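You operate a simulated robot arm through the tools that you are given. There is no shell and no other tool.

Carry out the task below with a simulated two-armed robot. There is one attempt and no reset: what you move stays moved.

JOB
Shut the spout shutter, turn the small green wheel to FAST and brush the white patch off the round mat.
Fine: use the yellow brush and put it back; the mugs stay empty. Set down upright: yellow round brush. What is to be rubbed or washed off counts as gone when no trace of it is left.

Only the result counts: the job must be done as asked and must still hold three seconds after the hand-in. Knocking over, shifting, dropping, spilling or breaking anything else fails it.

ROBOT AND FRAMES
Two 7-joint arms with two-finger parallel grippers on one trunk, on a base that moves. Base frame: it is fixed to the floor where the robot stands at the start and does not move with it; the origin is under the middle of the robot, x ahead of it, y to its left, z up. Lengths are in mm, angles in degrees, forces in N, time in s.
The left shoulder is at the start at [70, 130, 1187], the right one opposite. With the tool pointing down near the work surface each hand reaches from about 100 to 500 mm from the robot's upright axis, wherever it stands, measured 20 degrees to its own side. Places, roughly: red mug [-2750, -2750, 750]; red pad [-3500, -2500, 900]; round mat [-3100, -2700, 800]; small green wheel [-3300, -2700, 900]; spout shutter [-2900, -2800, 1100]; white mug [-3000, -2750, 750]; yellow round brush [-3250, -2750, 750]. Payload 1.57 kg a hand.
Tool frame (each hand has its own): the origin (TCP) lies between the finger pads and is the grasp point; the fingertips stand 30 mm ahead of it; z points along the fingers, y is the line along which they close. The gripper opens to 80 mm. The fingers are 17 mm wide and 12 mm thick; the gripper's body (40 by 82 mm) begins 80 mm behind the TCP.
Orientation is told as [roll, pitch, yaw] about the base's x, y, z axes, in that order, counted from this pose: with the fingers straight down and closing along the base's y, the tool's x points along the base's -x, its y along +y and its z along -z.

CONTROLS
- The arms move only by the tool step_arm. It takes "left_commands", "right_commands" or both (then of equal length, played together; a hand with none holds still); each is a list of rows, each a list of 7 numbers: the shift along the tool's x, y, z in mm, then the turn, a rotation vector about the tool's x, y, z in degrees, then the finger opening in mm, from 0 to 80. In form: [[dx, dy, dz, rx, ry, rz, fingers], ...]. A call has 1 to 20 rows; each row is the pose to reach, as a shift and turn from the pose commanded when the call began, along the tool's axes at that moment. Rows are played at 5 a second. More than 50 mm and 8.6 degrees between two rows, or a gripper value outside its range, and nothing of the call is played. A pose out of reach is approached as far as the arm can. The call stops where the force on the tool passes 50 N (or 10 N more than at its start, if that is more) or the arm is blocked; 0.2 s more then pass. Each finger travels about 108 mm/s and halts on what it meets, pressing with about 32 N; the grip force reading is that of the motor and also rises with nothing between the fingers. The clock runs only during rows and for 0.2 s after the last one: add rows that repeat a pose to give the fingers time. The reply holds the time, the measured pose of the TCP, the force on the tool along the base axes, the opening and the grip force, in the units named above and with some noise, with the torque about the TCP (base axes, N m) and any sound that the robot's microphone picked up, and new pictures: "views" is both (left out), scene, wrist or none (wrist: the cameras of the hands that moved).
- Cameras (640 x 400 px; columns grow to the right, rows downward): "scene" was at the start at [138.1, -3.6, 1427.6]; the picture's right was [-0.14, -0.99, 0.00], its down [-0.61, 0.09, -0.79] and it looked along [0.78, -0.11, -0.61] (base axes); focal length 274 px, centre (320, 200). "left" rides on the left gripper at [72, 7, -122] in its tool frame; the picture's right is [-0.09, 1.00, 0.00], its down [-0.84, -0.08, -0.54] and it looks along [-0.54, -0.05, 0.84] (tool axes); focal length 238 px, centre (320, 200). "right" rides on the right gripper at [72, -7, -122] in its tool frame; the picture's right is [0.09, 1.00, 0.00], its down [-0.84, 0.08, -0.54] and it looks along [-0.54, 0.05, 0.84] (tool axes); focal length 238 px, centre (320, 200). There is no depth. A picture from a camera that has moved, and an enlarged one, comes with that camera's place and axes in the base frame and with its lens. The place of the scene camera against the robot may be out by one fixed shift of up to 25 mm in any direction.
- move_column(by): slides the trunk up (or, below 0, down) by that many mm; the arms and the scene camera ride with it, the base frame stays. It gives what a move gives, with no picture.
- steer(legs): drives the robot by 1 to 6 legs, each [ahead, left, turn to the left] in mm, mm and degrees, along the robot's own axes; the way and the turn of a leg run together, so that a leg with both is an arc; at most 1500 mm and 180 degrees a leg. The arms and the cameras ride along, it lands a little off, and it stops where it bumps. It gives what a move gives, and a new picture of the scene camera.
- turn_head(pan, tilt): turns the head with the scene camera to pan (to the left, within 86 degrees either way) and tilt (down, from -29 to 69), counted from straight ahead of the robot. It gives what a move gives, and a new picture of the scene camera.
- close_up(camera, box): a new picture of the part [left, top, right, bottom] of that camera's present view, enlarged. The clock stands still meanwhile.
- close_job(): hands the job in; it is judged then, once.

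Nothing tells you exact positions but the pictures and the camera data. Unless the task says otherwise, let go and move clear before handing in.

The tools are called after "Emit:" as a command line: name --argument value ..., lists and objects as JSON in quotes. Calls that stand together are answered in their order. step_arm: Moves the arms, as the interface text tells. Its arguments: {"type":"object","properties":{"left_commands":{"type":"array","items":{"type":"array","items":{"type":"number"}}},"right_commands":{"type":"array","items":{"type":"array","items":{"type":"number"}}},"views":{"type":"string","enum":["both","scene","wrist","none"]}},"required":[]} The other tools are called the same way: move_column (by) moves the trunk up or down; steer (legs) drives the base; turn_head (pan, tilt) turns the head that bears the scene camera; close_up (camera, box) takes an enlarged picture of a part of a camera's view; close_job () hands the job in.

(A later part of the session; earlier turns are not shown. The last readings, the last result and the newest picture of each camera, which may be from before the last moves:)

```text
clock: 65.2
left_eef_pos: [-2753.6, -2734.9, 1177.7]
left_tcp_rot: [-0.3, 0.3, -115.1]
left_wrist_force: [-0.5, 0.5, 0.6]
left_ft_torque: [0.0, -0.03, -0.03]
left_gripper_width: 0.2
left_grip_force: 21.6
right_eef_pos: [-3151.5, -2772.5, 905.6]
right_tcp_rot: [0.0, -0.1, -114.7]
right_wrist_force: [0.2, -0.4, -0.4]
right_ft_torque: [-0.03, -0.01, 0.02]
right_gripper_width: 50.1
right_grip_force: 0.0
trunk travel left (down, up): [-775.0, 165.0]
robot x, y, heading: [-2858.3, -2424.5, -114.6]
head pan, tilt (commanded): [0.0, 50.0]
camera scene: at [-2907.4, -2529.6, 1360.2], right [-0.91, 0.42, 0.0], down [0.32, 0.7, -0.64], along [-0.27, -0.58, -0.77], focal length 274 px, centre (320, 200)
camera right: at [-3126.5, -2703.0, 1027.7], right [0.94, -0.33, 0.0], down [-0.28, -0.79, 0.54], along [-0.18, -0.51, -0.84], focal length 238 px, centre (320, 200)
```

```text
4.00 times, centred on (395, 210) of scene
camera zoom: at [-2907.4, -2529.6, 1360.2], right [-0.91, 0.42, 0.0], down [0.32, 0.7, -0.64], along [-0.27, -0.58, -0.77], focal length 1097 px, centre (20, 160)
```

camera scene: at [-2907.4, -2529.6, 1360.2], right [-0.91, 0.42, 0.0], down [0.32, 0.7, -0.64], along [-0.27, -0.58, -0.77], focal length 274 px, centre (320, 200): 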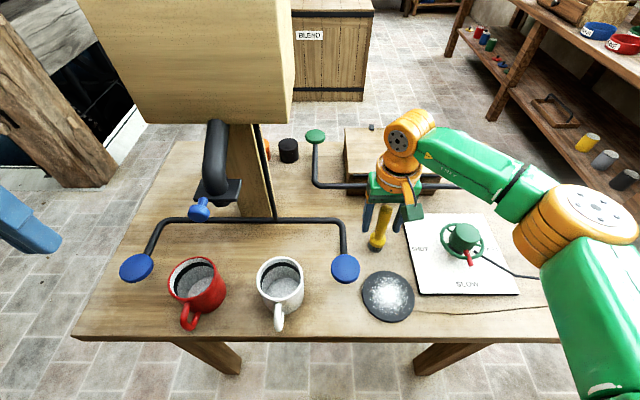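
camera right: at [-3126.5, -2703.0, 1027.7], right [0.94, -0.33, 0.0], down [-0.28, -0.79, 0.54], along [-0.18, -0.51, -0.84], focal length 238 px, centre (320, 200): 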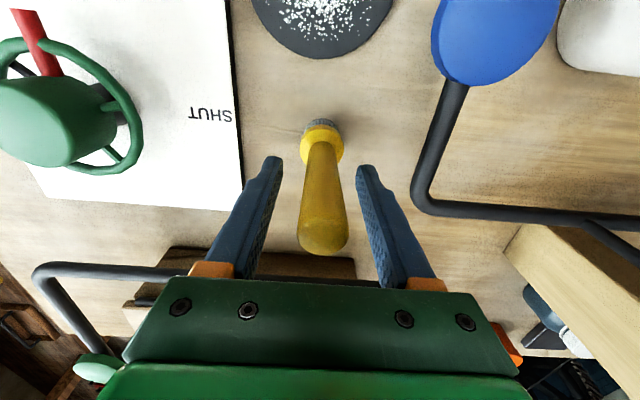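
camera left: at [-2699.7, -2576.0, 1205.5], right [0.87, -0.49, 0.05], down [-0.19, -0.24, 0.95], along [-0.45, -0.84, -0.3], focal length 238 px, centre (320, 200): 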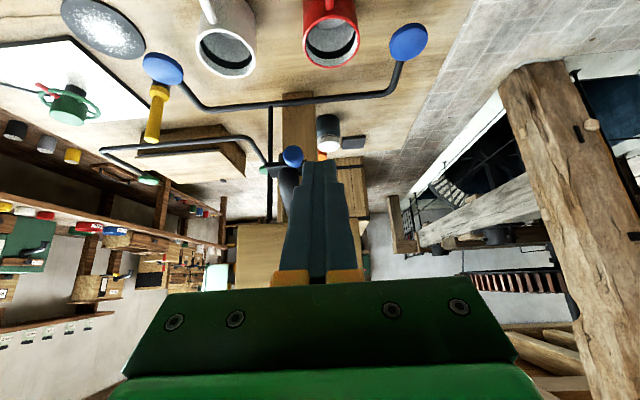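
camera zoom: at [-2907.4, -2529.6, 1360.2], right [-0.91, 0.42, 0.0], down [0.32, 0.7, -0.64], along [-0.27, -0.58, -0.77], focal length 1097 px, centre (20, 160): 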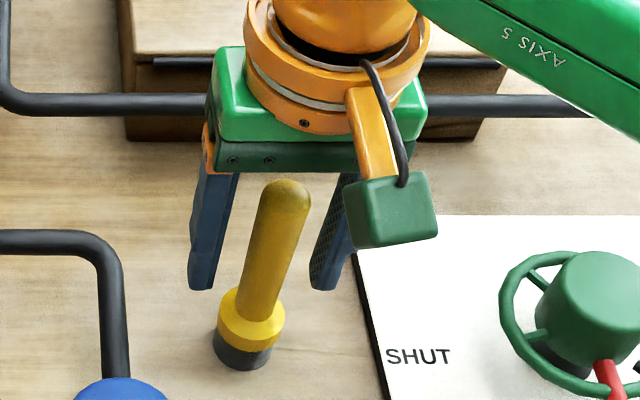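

The handle sits between the fingers with offsets of 1–2 mm. Closing now.

Emit:
step_arm --right_commands '[[0, 1, 0, 0, 0, 0, 30], [0, 1, 0, 0, 0, 0, 10], [0, 1, 0, 0, 0, 0, 10], [0, 1, 0, 0, 0, 0, 10]]' --views "both"

Emit:
close_up --camera "right" --box '[240, 60, 400, 220]'

```text
clock: 66.2
left_eef_pos: [-2753.3, -2736.0, 1176.1]
left_tcp_rot: [-0.3, 0.4, -115.2]
left_wrist_force: [-0.3, 0.1, -0.7]
left_ft_torque: [-0.02, 0.01, 0.0]
left_gripper_width: 0.0
left_grip_force: 21.7
right_eef_pos: [-3150.6, -2772.5, 904.4]
right_tcp_rot: [0.1, -0.1, -114.7]
right_wrist_force: [0.1, -0.7, -0.7]
right_ft_torque: [0.0, -0.02, -0.02]
right_gripper_width: 21.8
right_grip_force: 32.5
trunk travel left (down, up): [-775.0, 165.0]
robot x, y, heading: [-2857.8, -2418.8, -114.4]
head pan, tilt (commanded): [0.0, 50.0]
camera scene: at [-2907.6, -2530.0, 1360.1], right [-0.91, 0.42, 0.0], down [0.32, 0.7, -0.64], along [-0.27, -0.58, -0.77], focal length 274 px, centre (320, 200)
camera right: at [-3125.5, -2703.7, 1027.9], right [0.94, -0.33, 0.0], down [-0.28, -0.79, 0.54], along [-0.18, -0.51, -0.84], focal length 238 px, centre (320, 200)
```

scene: 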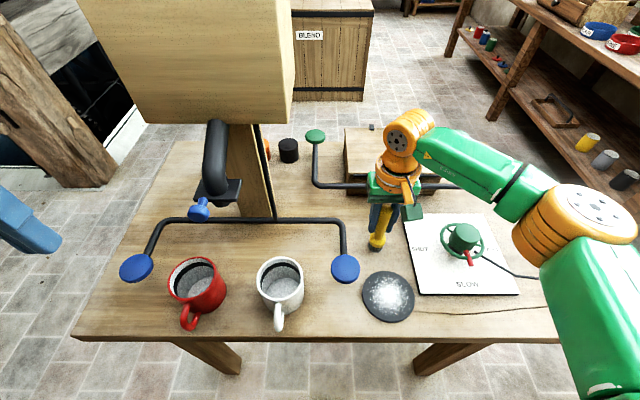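
right: 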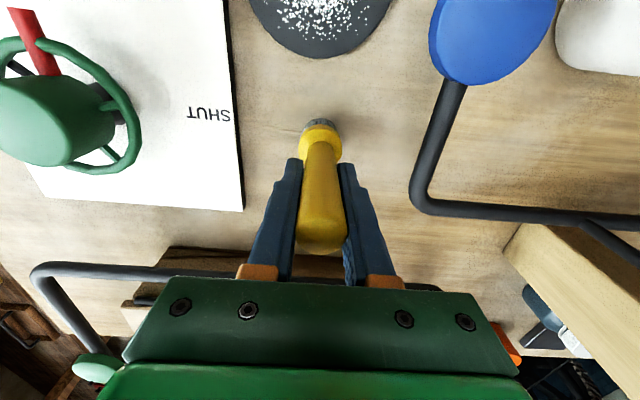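

```text
2.50 times, centred on (320, 140) of right
camera zoom: at [-3125.5, -2703.7, 1027.9], right [0.94, -0.33, 0.0], down [-0.28, -0.79, 0.54], along [-0.18, -0.51, -0.84], focal length 596 px, centre (320, 350)
```

zoom: 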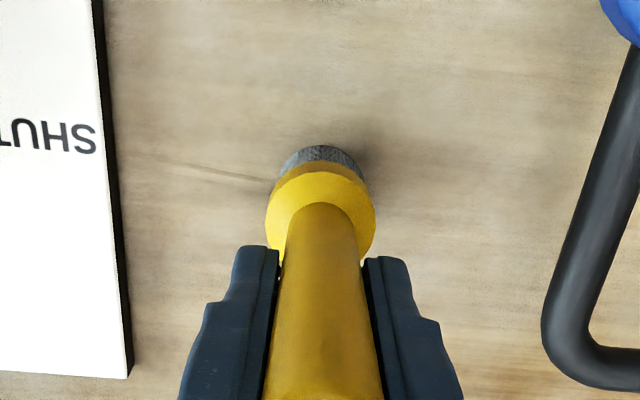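

The brush is gripped (21.8 mm, 32 N). I'll note its home: TCP [-3150.6, -2772.5, 904.4] with yaw -114.7. Now lift it 40 mm and carry it over the mat.

Emit:
step_arm --right_commands '[[0, 0, -20, 0, 0, 0, 10], [0, 0, -40, 0, 0, 0, 10], [30, -3, -40, 0, 0, 0, 10], [60, -6, -40, 0, 0, 0, 10], [90, -9, -40, 0, 0, 0, 10], [118, -11, -40, 0, 0, 0, 10]]' --views "both"

Emit:
close_up --camera "right" --box '[220, 40, 420, 220]'

Emit:
close_up --camera "scene" --box '[330, 220, 460, 330]'

```text
clock: 67.6
left_eef_pos: [-2754.6, -2736.0, 1177.3]
left_tcp_rot: [-0.3, 0.3, -115.1]
left_wrist_force: [-1.3, 1.2, 0.5]
left_ft_torque: [0.01, -0.02, 0.0]
left_gripper_width: 0.2
left_grip_force: 21.2
right_eef_pos: [-3110.5, -2660.9, 947.0]
right_tcp_rot: [0.1, -0.1, -114.7]
right_wrist_force: [-0.8, -0.5, -0.5]
right_ft_torque: [-0.02, 0.01, -0.01]
right_gripper_width: 21.4
right_grip_force: 32.1
trunk travel left (down, up): [-775.0, 165.0]
robot x, y, heading: [-2854.2, -2426.7, -114.7]
head pan, tilt (commanded): [0.0, 50.0]
camera scene: at [-2907.5, -2528.8, 1360.3], right [-0.91, 0.42, 0.0], down [0.32, 0.7, -0.64], along [-0.27, -0.58, -0.77], focal length 274 px, centre (320, 200)
camera right: at [-3086.0, -2592.4, 1069.4], right [0.94, -0.33, 0.0], down [-0.28, -0.79, 0.54], along [-0.18, -0.51, -0.84], focal length 238 px, centre (320, 200)
```

scene: 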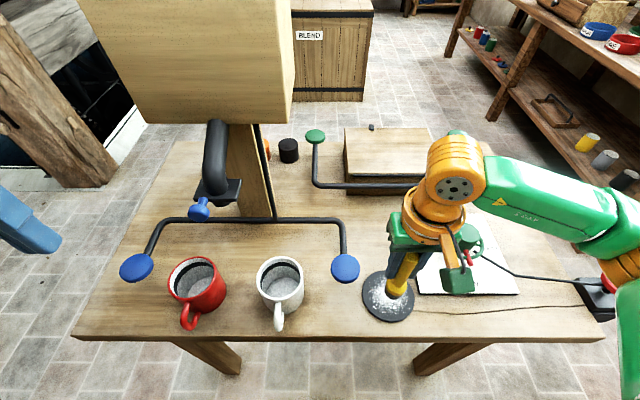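
right: 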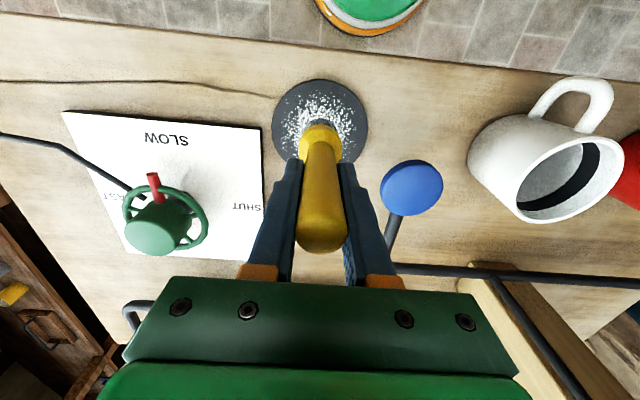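

```text
2.22 times, centred on (320, 130) of right
camera zoom: at [-3086.0, -2592.4, 1069.4], right [0.94, -0.33, 0.0], down [-0.28, -0.79, 0.54], along [-0.18, -0.51, -0.84], focal length 530 px, centre (320, 356)
```

zoom: 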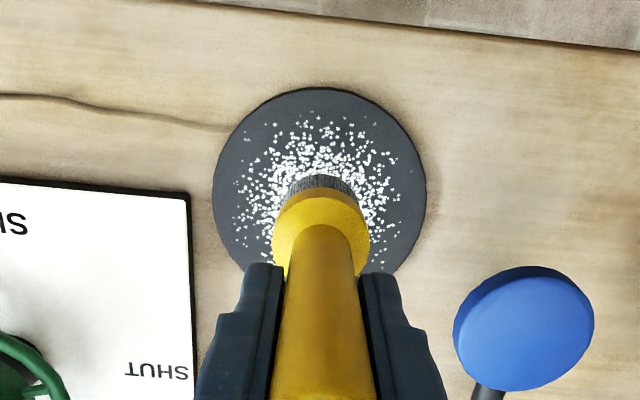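

```text
3.64 times, centred on (395, 275) of scene
camera zoom: at [-2907.5, -2528.8, 1360.3], right [-0.91, 0.42, 0.0], down [0.32, 0.7, -0.64], along [-0.27, -0.58, -0.77], focal length 997 px, centre (47, -73)
```

zoom: 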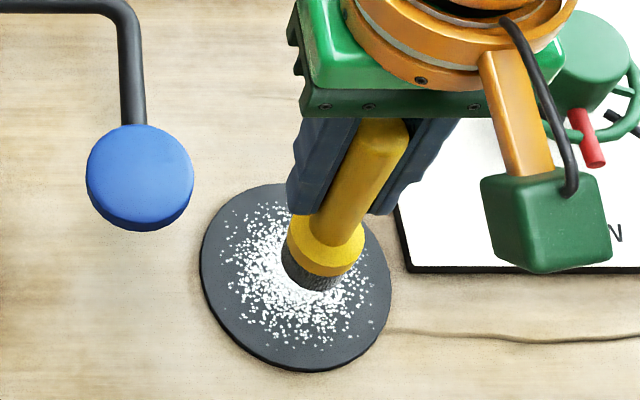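

The brush is over the mat; mat centre is about 6 mm ahead of the brush and its radius about 51 mm, specks out to about 41 mm. I'll lower gently at the centre until contact.

Emit:
step_arm --right_commands '[[-6, -1, 15, 0, 0, 0, 10], [-6, -1, 28, 0, 0, 0, 10], [-6, -1, 31, 0, 0, 0, 10], [-6, -1, 33, 0, 0, 0, 10], [-6, -1, 33, 0, 0, 0, 10]]' --views "wrist"

Emit:
close_up --camera "right" --box '[220, 40, 420, 220]'

Emit:
close_up --camera "scene" --box '[330, 220, 460, 330]'

```text
clock: 68.8
left_eef_pos: [-2754.7, -2735.3, 1176.4]
left_tcp_rot: [-0.3, 0.3, -115.1]
left_wrist_force: [-0.5, -0.4, 0.0]
left_ft_torque: [0.03, 0.02, -0.01]
left_gripper_width: 0.1
left_grip_force: 21.5
right_eef_pos: [-3111.4, -2666.3, 913.0]
right_tcp_rot: [0.0, -0.1, -114.7]
right_wrist_force: [-0.1, 0.1, -1.1]
right_ft_torque: [-0.01, -0.02, 0.0]
right_gripper_width: 21.5
right_grip_force: 31.5
trunk travel left (down, up): [-775.0, 165.0]
robot x, y, heading: [-2855.9, -2421.3, -114.4]
head pan, tilt (commanded): [0.0, 50.0]
camera right: at [-3088.1, -2597.4, 1034.9], right [0.94, -0.33, 0.0], down [-0.28, -0.79, 0.54], along [-0.18, -0.51, -0.84], focal length 238 px, centre (320, 200)
```

right: 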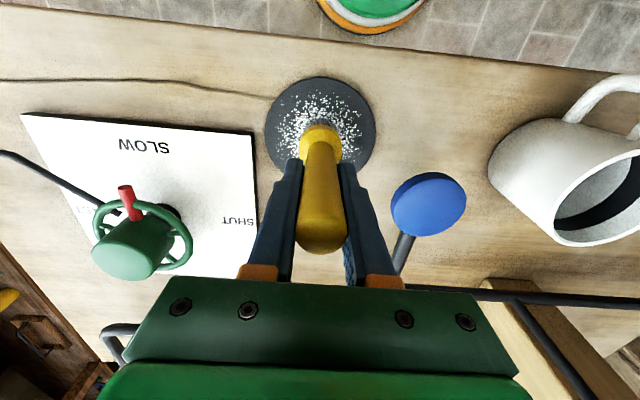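

```text
2.22 times, centred on (320, 130) of right
camera zoom: at [-3088.1, -2597.4, 1034.9], right [0.94, -0.33, 0.0], down [-0.28, -0.79, 0.54], along [-0.18, -0.51, -0.84], focal length 530 px, centre (320, 356)
```

zoom: 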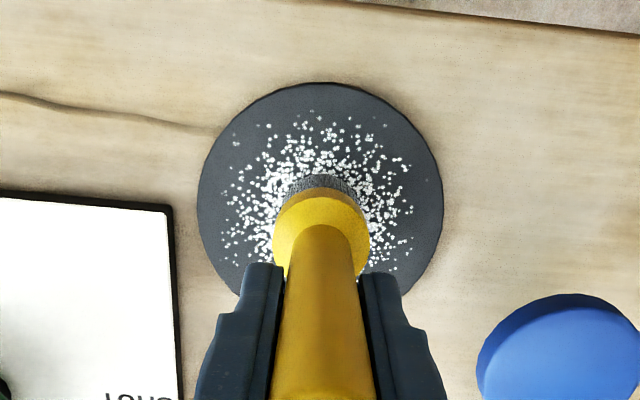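

```text
3.64 times, centred on (395, 275) of scene
camera zoom: at [-2907.7, -2529.9, 1360.2], right [-0.91, 0.42, 0.0], down [0.32, 0.7, -0.64], along [-0.27, -0.58, -0.77], focal length 997 px, centre (47, -73)
```

zoom: 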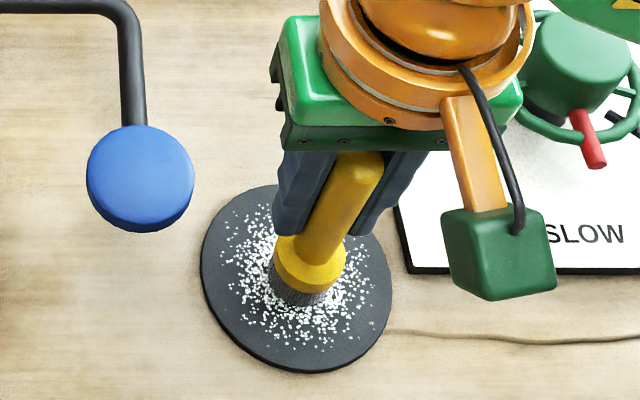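

Not yet touching (about 8 mm above table level). I'll lower in 1.5 mm steps.

Emit:
step_arm --right_commands '[[0, 0, 1.5, 0, 0, 0, 10], [0, 0, 3, 0, 0, 0, 10], [0, 0, 3, 0, 0, 0, 10]]' --views "none"

Emit:
step_arm --right_commands '[[0, 0, 1, 0, 0, 0, 10], [0, 0, 1, 0, 0, 0, 10]]' --views "none"

Emit:
step_arm --right_commands '[[0, 0, 1, 0, 0, 0, 10], [0, 0, 1, 0, 0, 0, 10]]' --views "none"

```text
clock: 69.6
left_eef_pos: [-2753.2, -2736.3, 1176.4]
left_tcp_rot: [-0.3, 0.4, -115.2]
left_wrist_force: [0.8, -0.8, -1.6]
left_ft_torque: [0.03, 0.0, 0.03]
left_gripper_width: 0.0
left_grip_force: 21.2
right_eef_pos: [-3112.4, -2665.7, 911.1]
right_tcp_rot: [0.0, -0.3, -114.7]
right_wrist_force: [-4.3, -3.0, 15.5]
right_ft_torque: [-0.16, 0.15, 0.0]
right_gripper_width: 21.5
right_grip_force: 31.7
trunk travel left (down, up): [-775.0, 165.0]
robot x, y, heading: [-2859.2, -2424.6, -114.7]
head pan, tilt (commanded): [0.0, 50.0]
```

```text
clock: 70.2
left_eef_pos: [-2753.1, -2735.3, 1177.0]
left_tcp_rot: [-0.2, 0.2, -115.0]
left_wrist_force: [0.3, 0.8, -0.6]
left_ft_torque: [0.02, 0.02, 0.0]
left_gripper_width: 0.0
left_grip_force: 21.0
right_eef_pos: [-3111.6, -2664.0, 910.1]
right_tcp_rot: [0.0, -0.2, -114.7]
right_wrist_force: [-3.5, -3.7, 22.9]
right_ft_torque: [-0.04, 0.02, -0.01]
right_gripper_width: 21.6
right_grip_force: 32.0
trunk travel left (down, up): [-775.0, 165.0]
robot x, y, heading: [-2854.9, -2422.5, -114.7]
head pan, tilt (commanded): [0.0, 50.0]
```

```text
clock: 70.8
left_eef_pos: [-2753.2, -2732.8, 1177.1]
left_tcp_rot: [-0.3, 0.1, -115.1]
left_wrist_force: [0.2, 0.4, 0.1]
left_ft_torque: [0.02, 0.0, -0.02]
left_gripper_width: 0.0
left_grip_force: 21.0
right_eef_pos: [-3111.6, -2663.2, 907.5]
right_tcp_rot: [0.0, -0.2, -114.7]
right_wrist_force: [-1.7, -1.4, 23.9]
right_ft_torque: [0.12, -0.06, -0.02]
right_gripper_width: 21.6
right_grip_force: 32.1
trunk travel left (down, up): [-775.0, 165.0]
robot x, y, heading: [-2856.5, -2423.1, -114.7]
head pan, tilt (commanded): [0.0, 50.0]
```

Contact made; 24 N is more than needed. I'll ease up to a light pressure.

Emit:
step_arm --right_commands '[[0, 0, -1.5, 0, 0, 0, 10], [0, 0, -2.5, 0, 0, 0, 10], [0, 0, -2.5, 0, 0, 0, 10]]' --views "wrist"

Emit:
close_up --camera "right" --box '[220, 40, 420, 220]'

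```text
clock: 71.6
left_eef_pos: [-2753.4, -2737.1, 1175.8]
left_tcp_rot: [-0.3, 0.3, -115.1]
left_wrist_force: [-1.1, 0.0, 0.1]
left_ft_torque: [-0.04, 0.0, 0.01]
left_gripper_width: 0.0
left_grip_force: 21.3
right_eef_pos: [-3111.9, -2665.9, 909.6]
right_tcp_rot: [0.0, 0.0, -114.6]
right_wrist_force: [-0.2, -0.3, -1.7]
right_ft_torque: [-0.01, -0.01, 0.02]
right_gripper_width: 21.6
right_grip_force: 32.1
trunk travel left (down, up): [-775.0, 165.0]
robot x, y, heading: [-2854.3, -2428.7, -114.4]
head pan, tilt (commanded): [0.0, 50.0]
camera right: at [-3087.8, -2596.3, 1032.1], right [0.94, -0.33, 0.0], down [-0.28, -0.79, 0.54], along [-0.18, -0.51, -0.84], focal length 238 px, centre (320, 200)
```

right: 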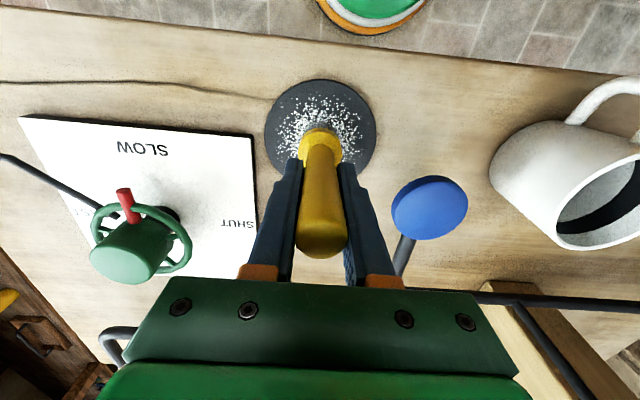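

```text
2.22 times, centred on (320, 130) of right
camera zoom: at [-3087.8, -2596.3, 1032.1], right [0.94, -0.33, 0.0], down [-0.28, -0.79, 0.54], along [-0.18, -0.51, -0.84], focal length 530 px, centre (320, 356)
```

zoom: 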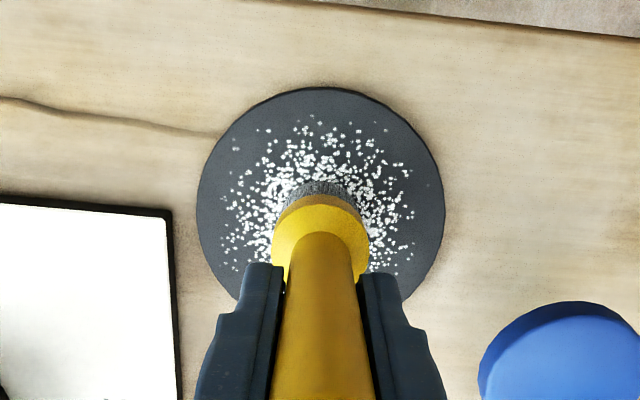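

The brush slid up a little in the grip, so the contact is now just released. I'll press about 1 mm and brush in growing circles.

Emit:
step_arm --right_commands '[[0, 0, 1.2, 0, 0, 0, 10], [10, 0, 1.2, 0, 0, 0, 10], [5, 8.7, 1.2, 0, 0, 0, 10], [-5, 8.7, 1.2, 0, 0, 0, 10], [-10, 0, 1.2, 0, 0, 0, 10], [-5, -8.7, 1.2, 0, 0, 0, 10], [5, -8.7, 1.2, 0, 0, 0, 10], [10, 0, 1.2, 0, 0, 0, 10]]' --views "wrist"

Emit:
close_up --camera "right" --box '[220, 40, 420, 220]'

```text
clock: 73.4
left_eef_pos: [-2754.7, -2736.9, 1176.9]
left_tcp_rot: [-0.4, 0.4, -115.1]
left_wrist_force: [0.3, 0.0, -0.9]
left_ft_torque: [-0.03, -0.02, 0.0]
left_gripper_width: 0.0
left_grip_force: 21.2
right_eef_pos: [-3110.4, -2656.2, 908.3]
right_tcp_rot: [0.1, 0.0, -114.7]
right_wrist_force: [-0.4, -0.3, -0.5]
right_ft_torque: [0.04, 0.03, -0.01]
right_gripper_width: 21.5
right_grip_force: 31.9
trunk travel left (down, up): [-775.0, 165.0]
robot x, y, heading: [-2858.0, -2421.7, -114.6]
head pan, tilt (commanded): [0.0, 50.0]
camera right: at [-3084.5, -2587.8, 1030.8], right [0.94, -0.33, 0.0], down [-0.28, -0.79, 0.54], along [-0.18, -0.51, -0.84], focal length 238 px, centre (320, 200)
```

right: 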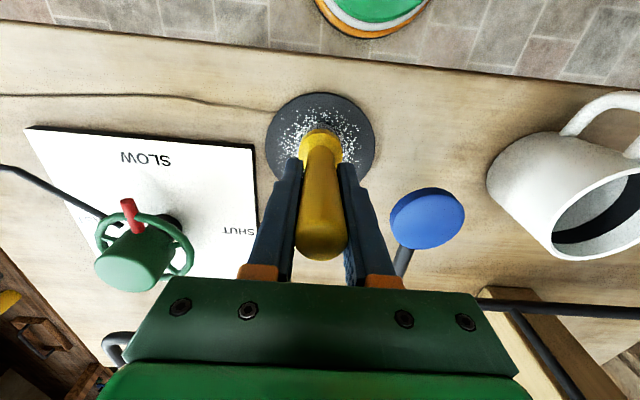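

```text
2.22 times, centred on (320, 130) of right
camera zoom: at [-3084.5, -2587.8, 1030.8], right [0.94, -0.33, 0.0], down [-0.28, -0.79, 0.54], along [-0.18, -0.51, -0.84], focal length 530 px, centre (320, 356)
```

zoom: 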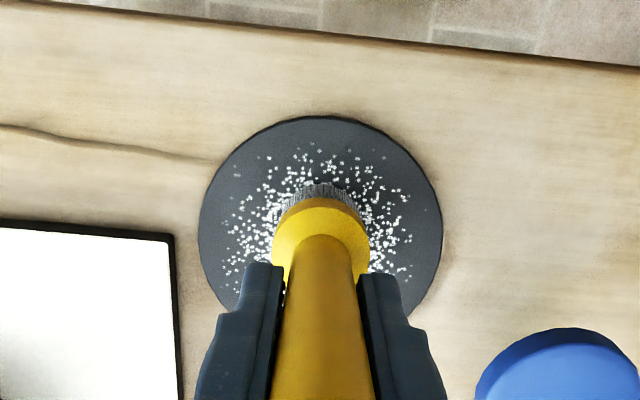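

No contact force yet; I'll lower slightly more in half-millimetre steps.

Emit:
step_arm --right_commands '[[0, 0, 0.6, 0, 0, 0, 10], [0, 0, 0.6, 0, 0, 0, 10]]' --views "none"

Emit:
step_arm --right_commands '[[0, 0, 0.6, 0, 0, 0, 10], [0, 0, 0.6, 0, 0, 0, 10]]' --views "none"

```text
clock: 74.0
left_eef_pos: [-2754.3, -2736.4, 1177.7]
left_tcp_rot: [-0.3, 0.3, -115.2]
left_wrist_force: [-0.3, -0.4, -1.2]
left_ft_torque: [-0.01, -0.03, 0.02]
left_gripper_width: 0.0
left_grip_force: 21.7
right_eef_pos: [-3109.4, -2656.2, 908.2]
right_tcp_rot: [0.0, -0.1, -114.8]
right_wrist_force: [-0.8, -0.6, -0.6]
right_ft_torque: [-0.01, 0.04, 0.03]
right_gripper_width: 21.6
right_grip_force: 32.1
trunk travel left (down, up): [-775.0, 165.0]
robot x, y, heading: [-2858.8, -2422.3, -114.5]
head pan, tilt (commanded): [0.0, 50.0]
```

```text
clock: 74.6
left_eef_pos: [-2754.1, -2736.3, 1176.2]
left_tcp_rot: [-0.3, 0.3, -115.0]
left_wrist_force: [-0.1, -0.4, 0.2]
left_ft_torque: [-0.02, -0.01, 0.02]
left_gripper_width: 0.0
left_grip_force: 21.5
right_eef_pos: [-3109.0, -2656.3, 907.7]
right_tcp_rot: [0.0, -0.1, -114.7]
right_wrist_force: [0.3, 0.7, -0.4]
right_ft_torque: [-0.02, -0.01, -0.01]
right_gripper_width: 21.5
right_grip_force: 31.8
trunk travel left (down, up): [-775.0, 165.0]
robot x, y, heading: [-2857.9, -2426.3, -114.7]
head pan, tilt (commanded): [0.0, 50.0]
```

Emit:
step_arm --right_commands '[[0, 0, 0.7, 0, 0, 0, 10], [0, 0, 0.7, 0, 0, 0, 10]]' --views "none"

Emit:
step_arm --right_commands '[[0, 0, 0.7, 0, 0, 0, 10], [0, 0, 0.7, 0, 0, 0, 10]]' --views "none"

```text
clock: 75.2
left_eef_pos: [-2753.8, -2736.4, 1176.7]
left_tcp_rot: [-0.3, 0.4, -115.0]
left_wrist_force: [-1.5, -0.2, 0.8]
left_ft_torque: [0.02, 0.0, -0.02]
left_gripper_width: 0.1
left_grip_force: 21.3
right_eef_pos: [-3108.4, -2657.1, 907.2]
right_tcp_rot: [0.0, -0.2, -114.7]
right_wrist_force: [-1.8, -0.1, 6.6]
right_ft_torque: [0.09, 0.06, 0.05]
right_gripper_width: 21.7
right_grip_force: 32.0
trunk travel left (down, up): [-775.0, 165.0]
robot x, y, heading: [-2854.3, -2423.0, -114.6]
head pan, tilt (commanded): [0.0, 50.0]
```

```text
clock: 75.8
left_eef_pos: [-2752.0, -2735.4, 1177.8]
left_tcp_rot: [-0.3, 0.1, -115.1]
left_wrist_force: [1.1, -0.4, -0.1]
left_ft_torque: [-0.01, 0.02, 0.04]
left_gripper_width: 0.0
left_grip_force: 21.1
right_eef_pos: [-3108.2, -2657.0, 907.9]
right_tcp_rot: [0.0, -0.3, -114.7]
right_wrist_force: [-2.7, -3.1, 22.6]
right_ft_torque: [0.04, -0.04, 0.01]
right_gripper_width: 21.5
right_grip_force: 32.1
trunk travel left (down, up): [-775.0, 165.0]
robot x, y, heading: [-2857.1, -2423.0, -114.5]
head pan, tilt (commanded): [0.0, 50.0]
```

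Contact found (about 23 N/mm). I'll keep a light press of roughly 8 N and brush circles of 10 and 20 mm radius.

Emit:
step_arm --right_commands '[[0, 0, -0.6, 0, 0, 0, 10], [-10, 0, -0.6, 0, 0, 0, 10], [0, 0, -0.6, 0, 0, 0, 10], [-5, 8.7, -0.6, 0, 0, 0, 10], [-15, 8.7, -0.6, 0, 0, 0, 10], [-20, 0, -0.6, 0, 0, 0, 10], [-15, -8.7, -0.6, 0, 0, 0, 10], [-5, -8.7, -0.6, 0, 0, 0, 10], [0, 0, -0.6, 0, 0, 0, 10], [10, 0, -0.6, 0, 0, 0, 10]]' --views "both"

Emit:
close_up --camera "right" --box '[220, 40, 420, 220]'

Emit:
close_up --camera "scene" --box '[330, 220, 460, 330]'

```text
clock: 78.0
left_eef_pos: [-2754.1, -2736.4, 1176.9]
left_tcp_rot: [-0.2, 0.4, -115.2]
left_wrist_force: [-0.1, 0.6, 0.3]
left_ft_torque: [-0.01, 0.03, -0.01]
left_gripper_width: 0.0
left_grip_force: 21.1
right_eef_pos: [-3103.8, -2648.1, 907.3]
right_tcp_rot: [0.1, -0.1, -114.7]
right_wrist_force: [0.0, 1.1, -0.9]
right_ft_torque: [-0.03, -0.01, 0.02]
right_gripper_width: 21.6
right_grip_force: 32.0
trunk travel left (down, up): [-775.0, 165.0]
robot x, y, heading: [-2853.1, -2423.9, -114.5]
head pan, tilt (commanded): [0.0, 50.0]
camera scene: at [-2907.8, -2529.4, 1360.2], right [-0.91, 0.42, 0.0], down [0.32, 0.7, -0.64], along [-0.27, -0.58, -0.77], focal length 274 px, centre (320, 200)
camera right: at [-3079.0, -2579.0, 1029.4], right [0.94, -0.33, 0.0], down [-0.28, -0.79, 0.54], along [-0.18, -0.51, -0.84], focal length 238 px, centre (320, 200)
```

scene: 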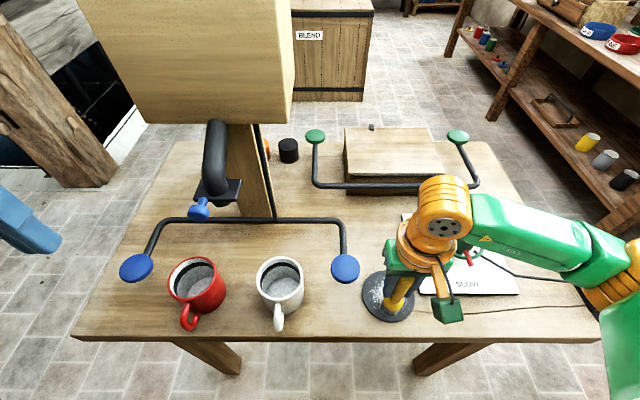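
right: 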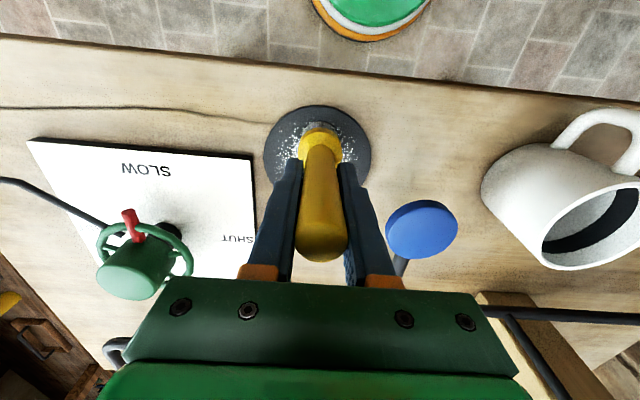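

```text
2.22 times, centred on (320, 130) of right
camera zoom: at [-3079.0, -2579.0, 1029.4], right [0.94, -0.33, 0.0], down [-0.28, -0.79, 0.54], along [-0.18, -0.51, -0.84], focal length 530 px, centre (320, 356)
```

zoom: 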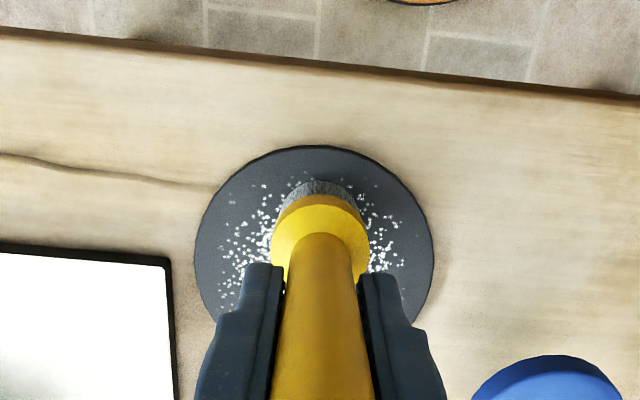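

```text
3.64 times, centred on (395, 275) of scene
camera zoom: at [-2907.8, -2529.4, 1360.2], right [-0.91, 0.42, 0.0], down [0.32, 0.7, -0.64], along [-0.27, -0.58, -0.77], focal length 997 px, centre (47, -73)
```

zoom: 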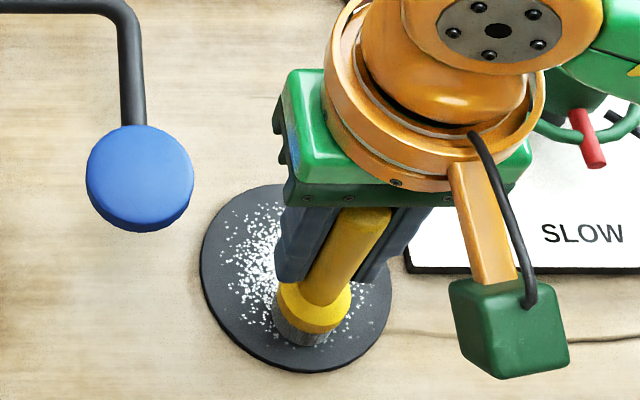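

Some flour is gone but contact was lost again along the way. I'll press about 0.5 mm more and do the 20 mm circle, then check.

Emit:
step_arm --right_commands '[[0, 0, 0.5, 0, 0, 0, 10], [-3.8, 11.8, 0.5, 0, 0, 0, 10], [-13.8, 19, 0.5, 0, 0, 0, 10], [-26.2, 19, 0.5, 0, 0, 0, 10], [-36.2, 11.8, 0.5, 0, 0, 0, 10], [-40, 0, 0.5, 0, 0, 0, 10]]' --views "wrist"

Emit:
close_up --camera "right" --box '[220, 40, 420, 220]'

```text
clock: 79.4
left_eef_pos: [-2755.2, -2735.0, 1177.4]
left_tcp_rot: [-0.2, 0.3, -115.1]
left_wrist_force: [-0.7, 0.3, 0.3]
left_ft_torque: [0.0, -0.02, -0.01]
left_gripper_width: 0.0
left_grip_force: 21.5
right_eef_pos: [-3120.7, -2685.2, 906.4]
right_tcp_rot: [0.1, -0.2, -114.8]
right_wrist_force: [1.0, 0.8, -0.2]
right_ft_torque: [-0.02, -0.08, -0.03]
right_gripper_width: 21.6
right_grip_force: 31.8
trunk travel left (down, up): [-775.0, 165.0]
robot x, y, heading: [-2857.0, -2423.0, -114.6]
head pan, tilt (commanded): [0.0, 50.0]
camera right: at [-3096.4, -2615.3, 1028.8], right [0.94, -0.33, 0.0], down [-0.28, -0.79, 0.54], along [-0.18, -0.51, -0.84], focal length 238 px, centre (320, 200)
```

right: 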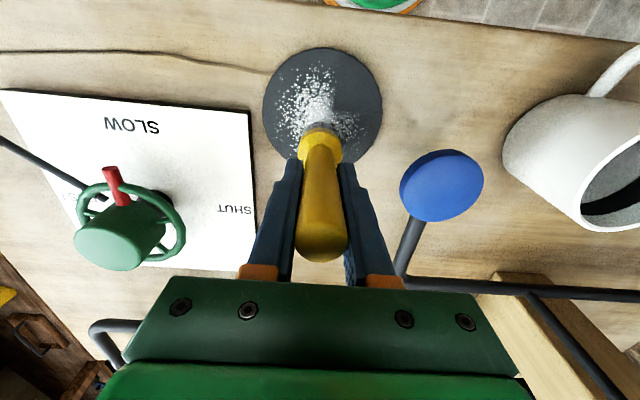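

```text
2.22 times, centred on (320, 130) of right
camera zoom: at [-3096.4, -2615.3, 1028.8], right [0.94, -0.33, 0.0], down [-0.28, -0.79, 0.54], along [-0.18, -0.51, -0.84], focal length 530 px, centre (320, 356)
```

zoom: 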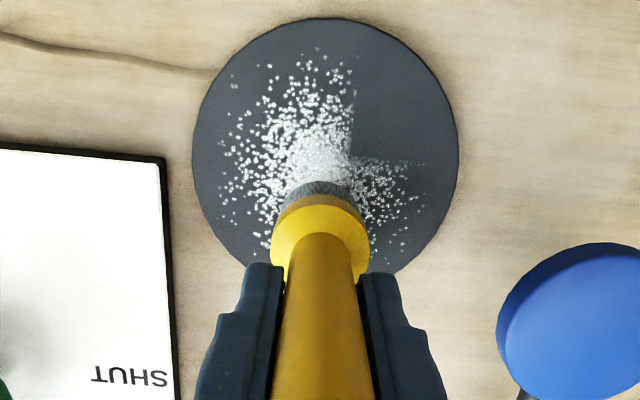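

Brushing works: the near-left quadrant is clean. I'm at the far side now with no contact force, so I'll lower a little until I feel the mat again.

Emit:
step_arm --right_commands '[[0, 0, 0.5, 0, 0, 0, 10], [0, 0, 0.5, 0, 0, 0, 10]]' --views "none"

Emit:
step_arm --right_commands '[[0, 0, 0.5, 0, 0, 0, 10], [0, 0, 0.5, 0, 0, 0, 10]]' --views "none"

```text
clock: 80.0
left_eef_pos: [-2753.4, -2735.5, 1177.4]
left_tcp_rot: [-0.3, 0.2, -115.1]
left_wrist_force: [0.2, -0.7, -1.0]
left_ft_torque: [0.0, -0.01, -0.01]
left_gripper_width: 0.0
left_grip_force: 21.2
right_eef_pos: [-3120.8, -2684.9, 907.1]
right_tcp_rot: [0.0, -0.1, -114.7]
right_wrist_force: [-4.3, -2.5, 10.4]
right_ft_torque: [-0.1, 0.18, 0.01]
right_gripper_width: 21.7
right_grip_force: 32.0
trunk travel left (down, up): [-775.0, 165.0]
robot x, y, heading: [-2854.5, -2420.5, -114.8]
head pan, tilt (commanded): [0.0, 50.0]
```

```text
clock: 80.6
left_eef_pos: [-2753.4, -2735.9, 1176.5]
left_tcp_rot: [-0.3, 0.2, -115.1]
left_wrist_force: [-0.2, -0.3, -0.2]
left_ft_torque: [-0.01, 0.02, -0.01]
left_gripper_width: 0.0
left_grip_force: 21.0
right_eef_pos: [-3120.3, -2683.1, 907.1]
right_tcp_rot: [0.1, -0.2, -114.6]
right_wrist_force: [-3.4, -5.4, 19.5]
right_ft_torque: [-0.14, 0.06, 0.0]
right_gripper_width: 21.7
right_grip_force: 31.8
trunk travel left (down, up): [-775.0, 165.0]
robot x, y, heading: [-2857.1, -2420.8, -114.4]
head pan, tilt (commanded): [0.0, 50.0]
```

Emit:
step_arm --right_commands '[[0, 15, 0, 0, 0, 0, 10], [0, 30, 0, 0, 0, 0, 10], [0, 15, 0, 0, 0, 0, 10], [0, 0, 0, 0, 0, 0, 10], [0, -15, 0, 0, 0, 0, 10], [0, -30, 0, 0, 0, 0, 10], [-10, -22, 0, 0, 0, 0, 10], [-10, 0, 0, 0, 0, 0, 10], [-10, 22, 0, 0, 0, 0, 10], [-16, 10, 0, 0, 0, 0, 10], [-16, -10, 0, 0, 0, 0, 10], [0, -10, 0, 0, 0, 0, 10]]' --views "wrist"

Emit:
close_up --camera "right" --box '[220, 40, 420, 220]'

Emit:
close_up --camera "scene" --box '[330, 220, 460, 330]'

```text
clock: 83.2
left_eef_pos: [-2753.4, -2737.4, 1175.6]
left_tcp_rot: [-0.3, 0.3, -115.1]
left_wrist_force: [-0.5, -0.8, 0.7]
left_ft_torque: [-0.02, -0.01, 0.02]
left_gripper_width: 0.5
left_grip_force: 21.0
right_eef_pos: [-3131.1, -2681.5, 904.5]
right_tcp_rot: [0.0, -0.2, -114.7]
right_wrist_force: [-4.0, -3.2, 5.7]
right_ft_torque: [-0.23, 0.24, 0.04]
right_gripper_width: 21.7
right_grip_force: 31.9
trunk travel left (down, up): [-775.0, 165.0]
robot x, y, heading: [-2855.6, -2425.7, -114.7]
head pan, tilt (commanded): [0.0, 50.0]
camera right: at [-3105.9, -2612.6, 1026.8], right [0.94, -0.33, 0.0], down [-0.28, -0.79, 0.54], along [-0.18, -0.51, -0.84], focal length 238 px, centre (320, 200)
```

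right: 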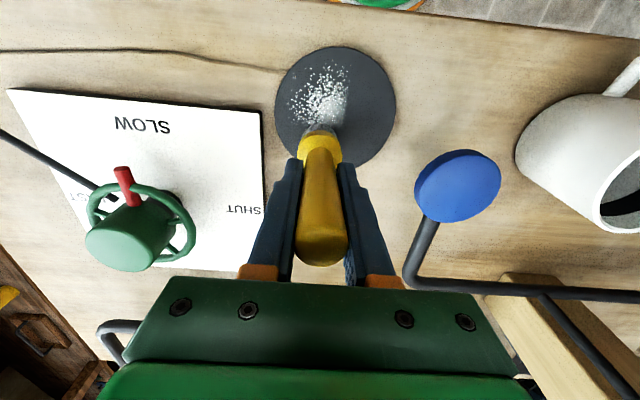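

```text
2.22 times, centred on (320, 130) of right
camera zoom: at [-3105.9, -2612.6, 1026.8], right [0.94, -0.33, 0.0], down [-0.28, -0.79, 0.54], along [-0.18, -0.51, -0.84], focal length 530 px, centre (320, 356)
```

zoom: 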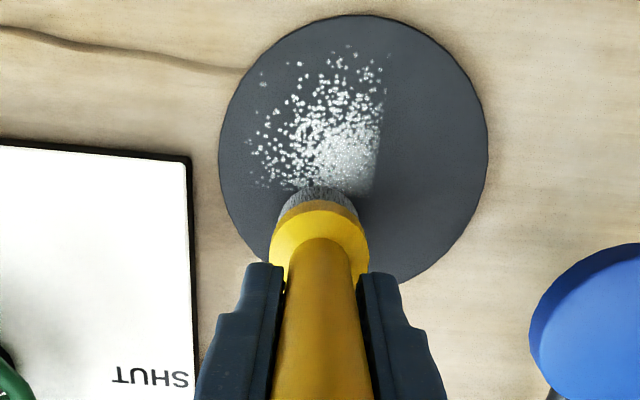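

```text
3.64 times, centred on (395, 275) of scene
camera zoom: at [-2907.0, -2530.5, 1360.3], right [-0.91, 0.42, 0.0], down [0.32, 0.7, -0.64], along [-0.27, -0.58, -0.77], focal length 997 px, centre (47, -73)
```

zoom: 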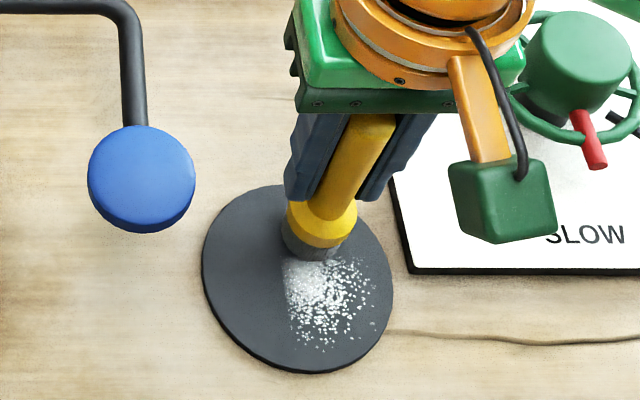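

Three quadrants are clean and the mat has not moved. Now the remaining near-right quadrant.

Emit:
step_arm --right_commands '[[10, 0, 0, 0, 0, 0, 10], [20, 0, 0, 0, 0, 0, 10], [35, 0, 0, 0, 0, 0, 10], [50, 2, 0, 0, 0, 0, 10], [50, -10, 0, 0, 0, 0, 10], [35, -10, 0, 0, 0, 0, 10], [20, -10, 0, 0, 0, 0, 10], [20, -22, 0, 0, 0, 0, 10], [32, -22, 0, 0, 0, 0, 10], [42, -18, 0, 0, 0, 0, 10], [48, -5, 0, 0, 0, 0, 10], [35, 10, 0, 0, 0, 0, 10], [20, 5, 0, 0, 0, 0, 10], [0, 0, 0, 0, 0, 0, 10]]' --views "wrist"

Emit:
close_up --camera "right" --box '[220, 40, 420, 220]'

Emit:
close_up --camera "scene" --box '[330, 220, 460, 330]'

```text
clock: 86.2
left_eef_pos: [-2755.6, -2736.1, 1177.2]
left_tcp_rot: [-0.2, 0.4, -115.1]
left_wrist_force: [-0.1, -0.7, -0.4]
left_ft_torque: [-0.02, 0.01, -0.02]
left_gripper_width: 0.1
left_grip_force: 21.2
right_eef_pos: [-3132.0, -2681.0, 903.9]
right_tcp_rot: [0.2, -0.1, -114.7]
right_wrist_force: [-0.4, 0.2, -0.6]
right_ft_torque: [-0.05, 0.0, 0.0]
right_gripper_width: 21.3
right_grip_force: 31.9
trunk travel left (down, up): [-775.0, 165.0]
robot x, y, heading: [-2855.8, -2424.6, -114.7]
head pan, tilt (commanded): [0.0, 50.0]
camera right: at [-3108.0, -2612.8, 1026.4], right [0.94, -0.33, 0.0], down [-0.28, -0.79, 0.54], along [-0.18, -0.51, -0.84], focal length 238 px, centre (320, 200)
```

right: 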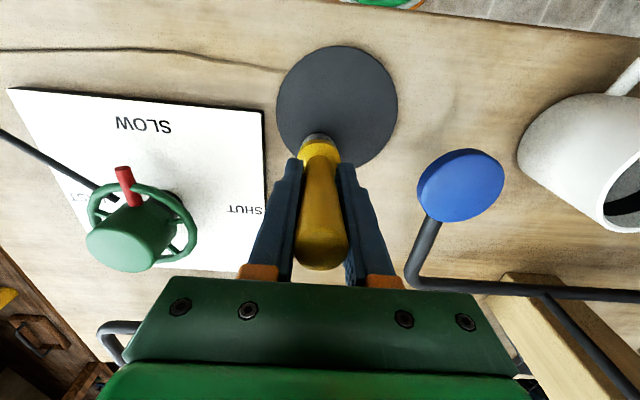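

```text
2.22 times, centred on (320, 130) of right
camera zoom: at [-3108.0, -2612.8, 1026.4], right [0.94, -0.33, 0.0], down [-0.28, -0.79, 0.54], along [-0.18, -0.51, -0.84], focal length 530 px, centre (320, 356)
```

zoom: 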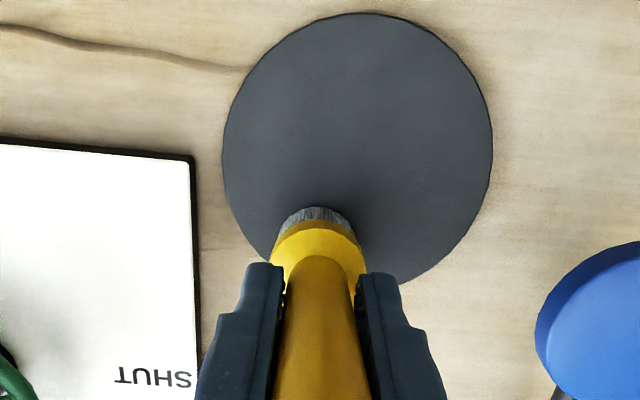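

```text
3.64 times, centred on (395, 275) of scene
camera zoom: at [-2908.7, -2530.0, 1360.1], right [-0.91, 0.42, 0.0], down [0.32, 0.7, -0.64], along [-0.27, -0.58, -0.77], focal length 997 px, centre (47, -73)
```

zoom: 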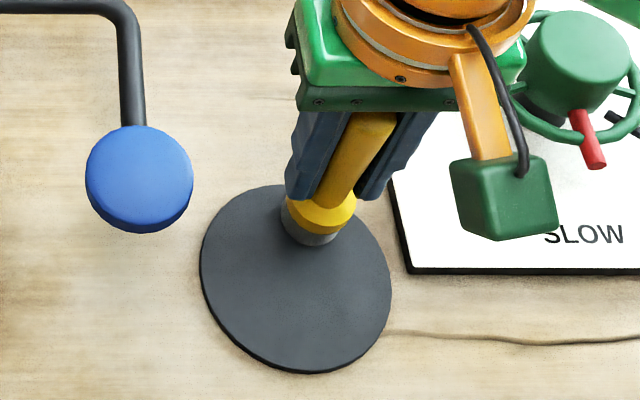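

The mat looks clean. I'll lift the brush and inspect the mat from above before putting the brush back.

Emit:
step_arm --right_commands '[[0, 0, -20, 0, 0, 0, 10], [0, 0, -45, 0, 0, 0, 10], [-45, 10, -45, 0, 0, 0, 10], [-92, 22, -45, 0, 0, 0, 10], [-92, 22, -45, 0, 0, 0, 10]]' --views "both"

Emit:
close_up --camera "scene" --box '[350, 260, 430, 330]'

Emit:
close_up --camera "scene" --box '[340, 180, 440, 280]'

Emit:
close_up --camera "right" --box '[220, 0, 420, 140]'

```text
clock: 87.4
left_eef_pos: [-2754.0, -2735.4, 1177.0]
left_tcp_rot: [-0.2, 0.3, -115.1]
left_wrist_force: [-0.4, -0.1, -0.5]
left_ft_torque: [-0.03, 0.02, 0.01]
left_gripper_width: 0.0
left_grip_force: 21.0
right_eef_pos: [-3149.3, -2774.2, 950.9]
right_tcp_rot: [0.1, -0.1, -114.7]
right_wrist_force: [0.0, 0.0, -0.7]
right_ft_torque: [-0.02, -0.01, 0.02]
right_gripper_width: 21.5
right_grip_force: 32.0
trunk travel left (down, up): [-775.0, 165.0]
robot x, y, heading: [-2858.1, -2422.3, -114.4]
head pan, tilt (commanded): [0.0, 50.0]
camera scene: at [-2907.7, -2528.8, 1360.3], right [-0.91, 0.42, 0.0], down [0.32, 0.7, -0.64], along [-0.27, -0.58, -0.77], focal length 274 px, centre (320, 200)
camera right: at [-3125.5, -2704.9, 1073.9], right [0.94, -0.33, 0.0], down [-0.28, -0.79, 0.54], along [-0.18, -0.51, -0.84], focal length 238 px, centre (320, 200)
```

scene: 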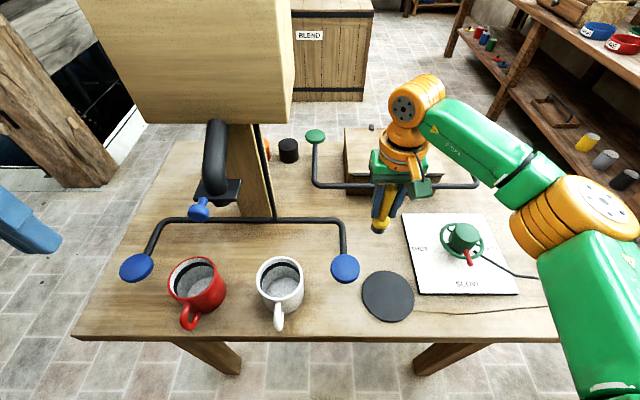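
right: 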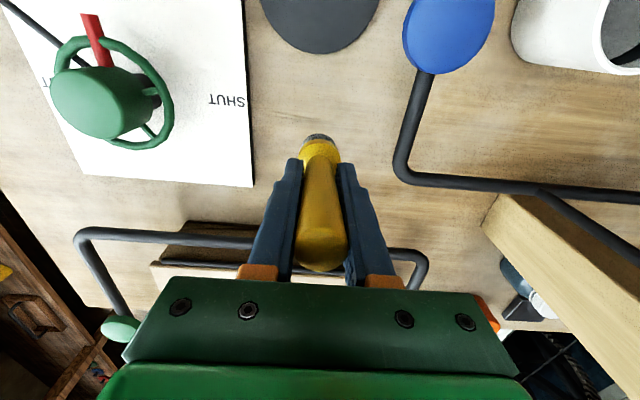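

```text
5.71 times, centred on (390, 295) of scene
camera zoom: at [-2907.7, -2528.8, 1360.3], right [-0.91, 0.42, 0.0], down [0.32, 0.7, -0.64], along [-0.27, -0.58, -0.77], focal length 1567 px, centre (-80, -343)
```

zoom: 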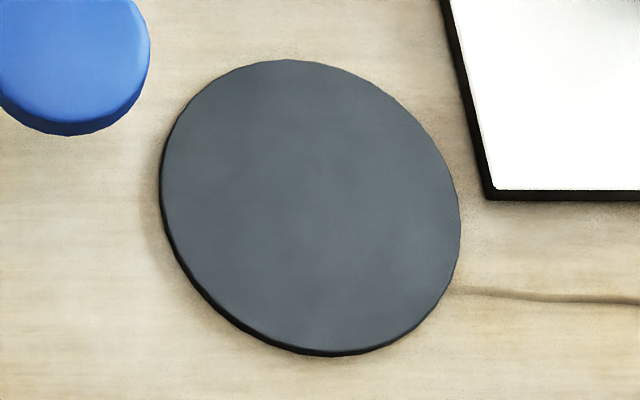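

```text
4.00 times, centred on (390, 230) of scene
camera zoom: at [-2907.7, -2528.8, 1360.3], right [-0.91, 0.42, 0.0], down [0.32, 0.7, -0.64], along [-0.27, -0.58, -0.77], focal length 1097 px, centre (40, 80)
```

zoom: 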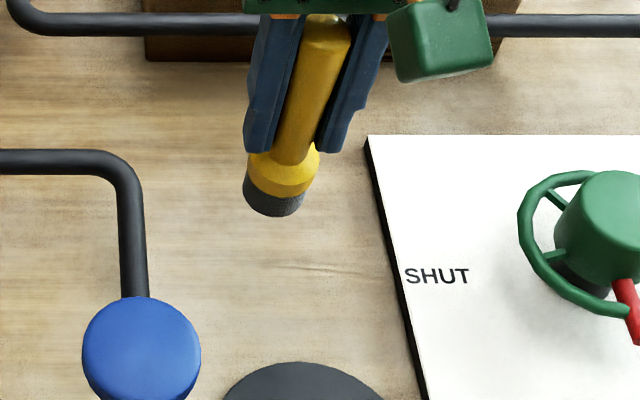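

```text
2.86 times, centred on (320, 70) of right
camera zoom: at [-3125.5, -2704.9, 1073.9], right [0.94, -0.33, 0.0], down [-0.28, -0.79, 0.54], along [-0.18, -0.51, -0.84], focal length 681 px, centre (320, 571)
```

zoom: 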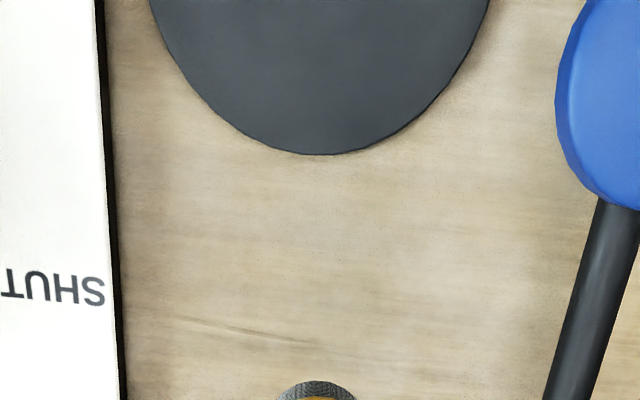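

The mat looks clean, but to leave surely no trace I'll do one more full pass with light pressure before putting the brush back.

Emit:
step_arm --right_commands '[[40, -4, 0, 0, 0, 0, 10], [80, -8, 0, 0, 0, 0, 10], [112, -12, 0, 0, 0, 0, 10], [112, -12, 25, 0, 0, 0, 10], [112, -12, 42, 0, 0, 0, 10], [112, -12, 45, 0, 0, 0, 10], [112, -12, 45, 0, 0, 0, 10]]' --views "none"

Emit:
step_arm --right_commands '[[0, 0, 0.5, 0, 0, 0, 10], [0, 0, 0.5, 0, 0, 0, 10]]' --views "none"

```text
clock: 89.0
left_eef_pos: [-2755.1, -2736.1, 1177.5]
left_tcp_rot: [-0.3, 0.3, -115.1]
left_wrist_force: [-0.1, 0.6, -0.5]
left_ft_torque: [-0.02, -0.04, 0.03]
left_gripper_width: 0.0
left_grip_force: 21.3
right_eef_pos: [-3113.5, -2664.1, 904.6]
right_tcp_rot: [0.1, -0.2, -114.8]
right_wrist_force: [0.1, -0.1, -0.7]
right_ft_torque: [0.02, -0.02, -0.02]
right_gripper_width: 21.4
right_grip_force: 32.0
trunk travel left (down, up): [-775.0, 165.0]
robot x, y, heading: [-2854.0, -2423.1, -115.1]
head pan, tilt (commanded): [0.0, 50.0]
```

```text
clock: 89.6
left_eef_pos: [-2754.1, -2736.9, 1175.8]
left_tcp_rot: [-0.3, 0.3, -115.2]
left_wrist_force: [0.3, -0.5, 0.7]
left_ft_torque: [0.02, 0.05, 0.03]
left_gripper_width: 0.0
left_grip_force: 20.9
right_eef_pos: [-3113.2, -2665.7, 905.0]
right_tcp_rot: [0.0, -0.1, -114.7]
right_wrist_force: [0.6, -0.2, -0.4]
right_ft_torque: [-0.03, 0.0, -0.02]
right_gripper_width: 21.6
right_grip_force: 31.8
trunk travel left (down, up): [-775.0, 165.0]
robot x, y, heading: [-2857.3, -2424.8, -114.6]
head pan, tilt (commanded): [0.0, 50.0]
```

Emit:
step_arm --right_commands '[[0, 0, 0.6, 0, 0, 0, 10], [0, 0, 0.6, 0, 0, 0, 10]]' --views "none"

Emit:
step_arm --right_commands '[[0, 0, 0.6, 0, 0, 0, 10], [0, 0, 0.6, 0, 0, 0, 10]]' --views "none"

```text
clock: 90.2
left_eef_pos: [-2753.1, -2736.4, 1176.2]
left_tcp_rot: [-0.3, 0.2, -115.1]
left_wrist_force: [0.7, -0.8, 0.6]
left_ft_torque: [-0.01, -0.02, 0.02]
left_gripper_width: 0.1
left_grip_force: 21.3
right_eef_pos: [-3113.0, -2665.3, 903.5]
right_tcp_rot: [0.0, 0.0, -114.7]
right_wrist_force: [0.4, 0.8, -0.7]
right_ft_torque: [0.01, 0.0, 0.04]
right_gripper_width: 21.6
right_grip_force: 32.4
trunk travel left (down, up): [-775.0, 165.0]
robot x, y, heading: [-2857.2, -2422.0, -114.8]
head pan, tilt (commanded): [0.0, 50.0]
```

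```text
clock: 90.8
left_eef_pos: [-2753.9, -2736.5, 1176.3]
left_tcp_rot: [-0.3, 0.3, -115.1]
left_wrist_force: [-0.9, -0.5, 0.4]
left_ft_torque: [-0.01, 0.01, 0.0]
left_gripper_width: 0.0
left_grip_force: 21.2
right_eef_pos: [-3113.4, -2664.8, 904.8]
right_tcp_rot: [0.0, -0.3, -114.8]
right_wrist_force: [-1.0, -0.7, 5.8]
right_ft_torque: [0.01, 0.1, 0.0]
right_gripper_width: 21.5
right_grip_force: 31.8
trunk travel left (down, up): [-775.0, 165.0]
robot x, y, heading: [-2856.1, -2426.3, -114.4]
head pan, tilt (commanded): [0.0, 50.0]
```

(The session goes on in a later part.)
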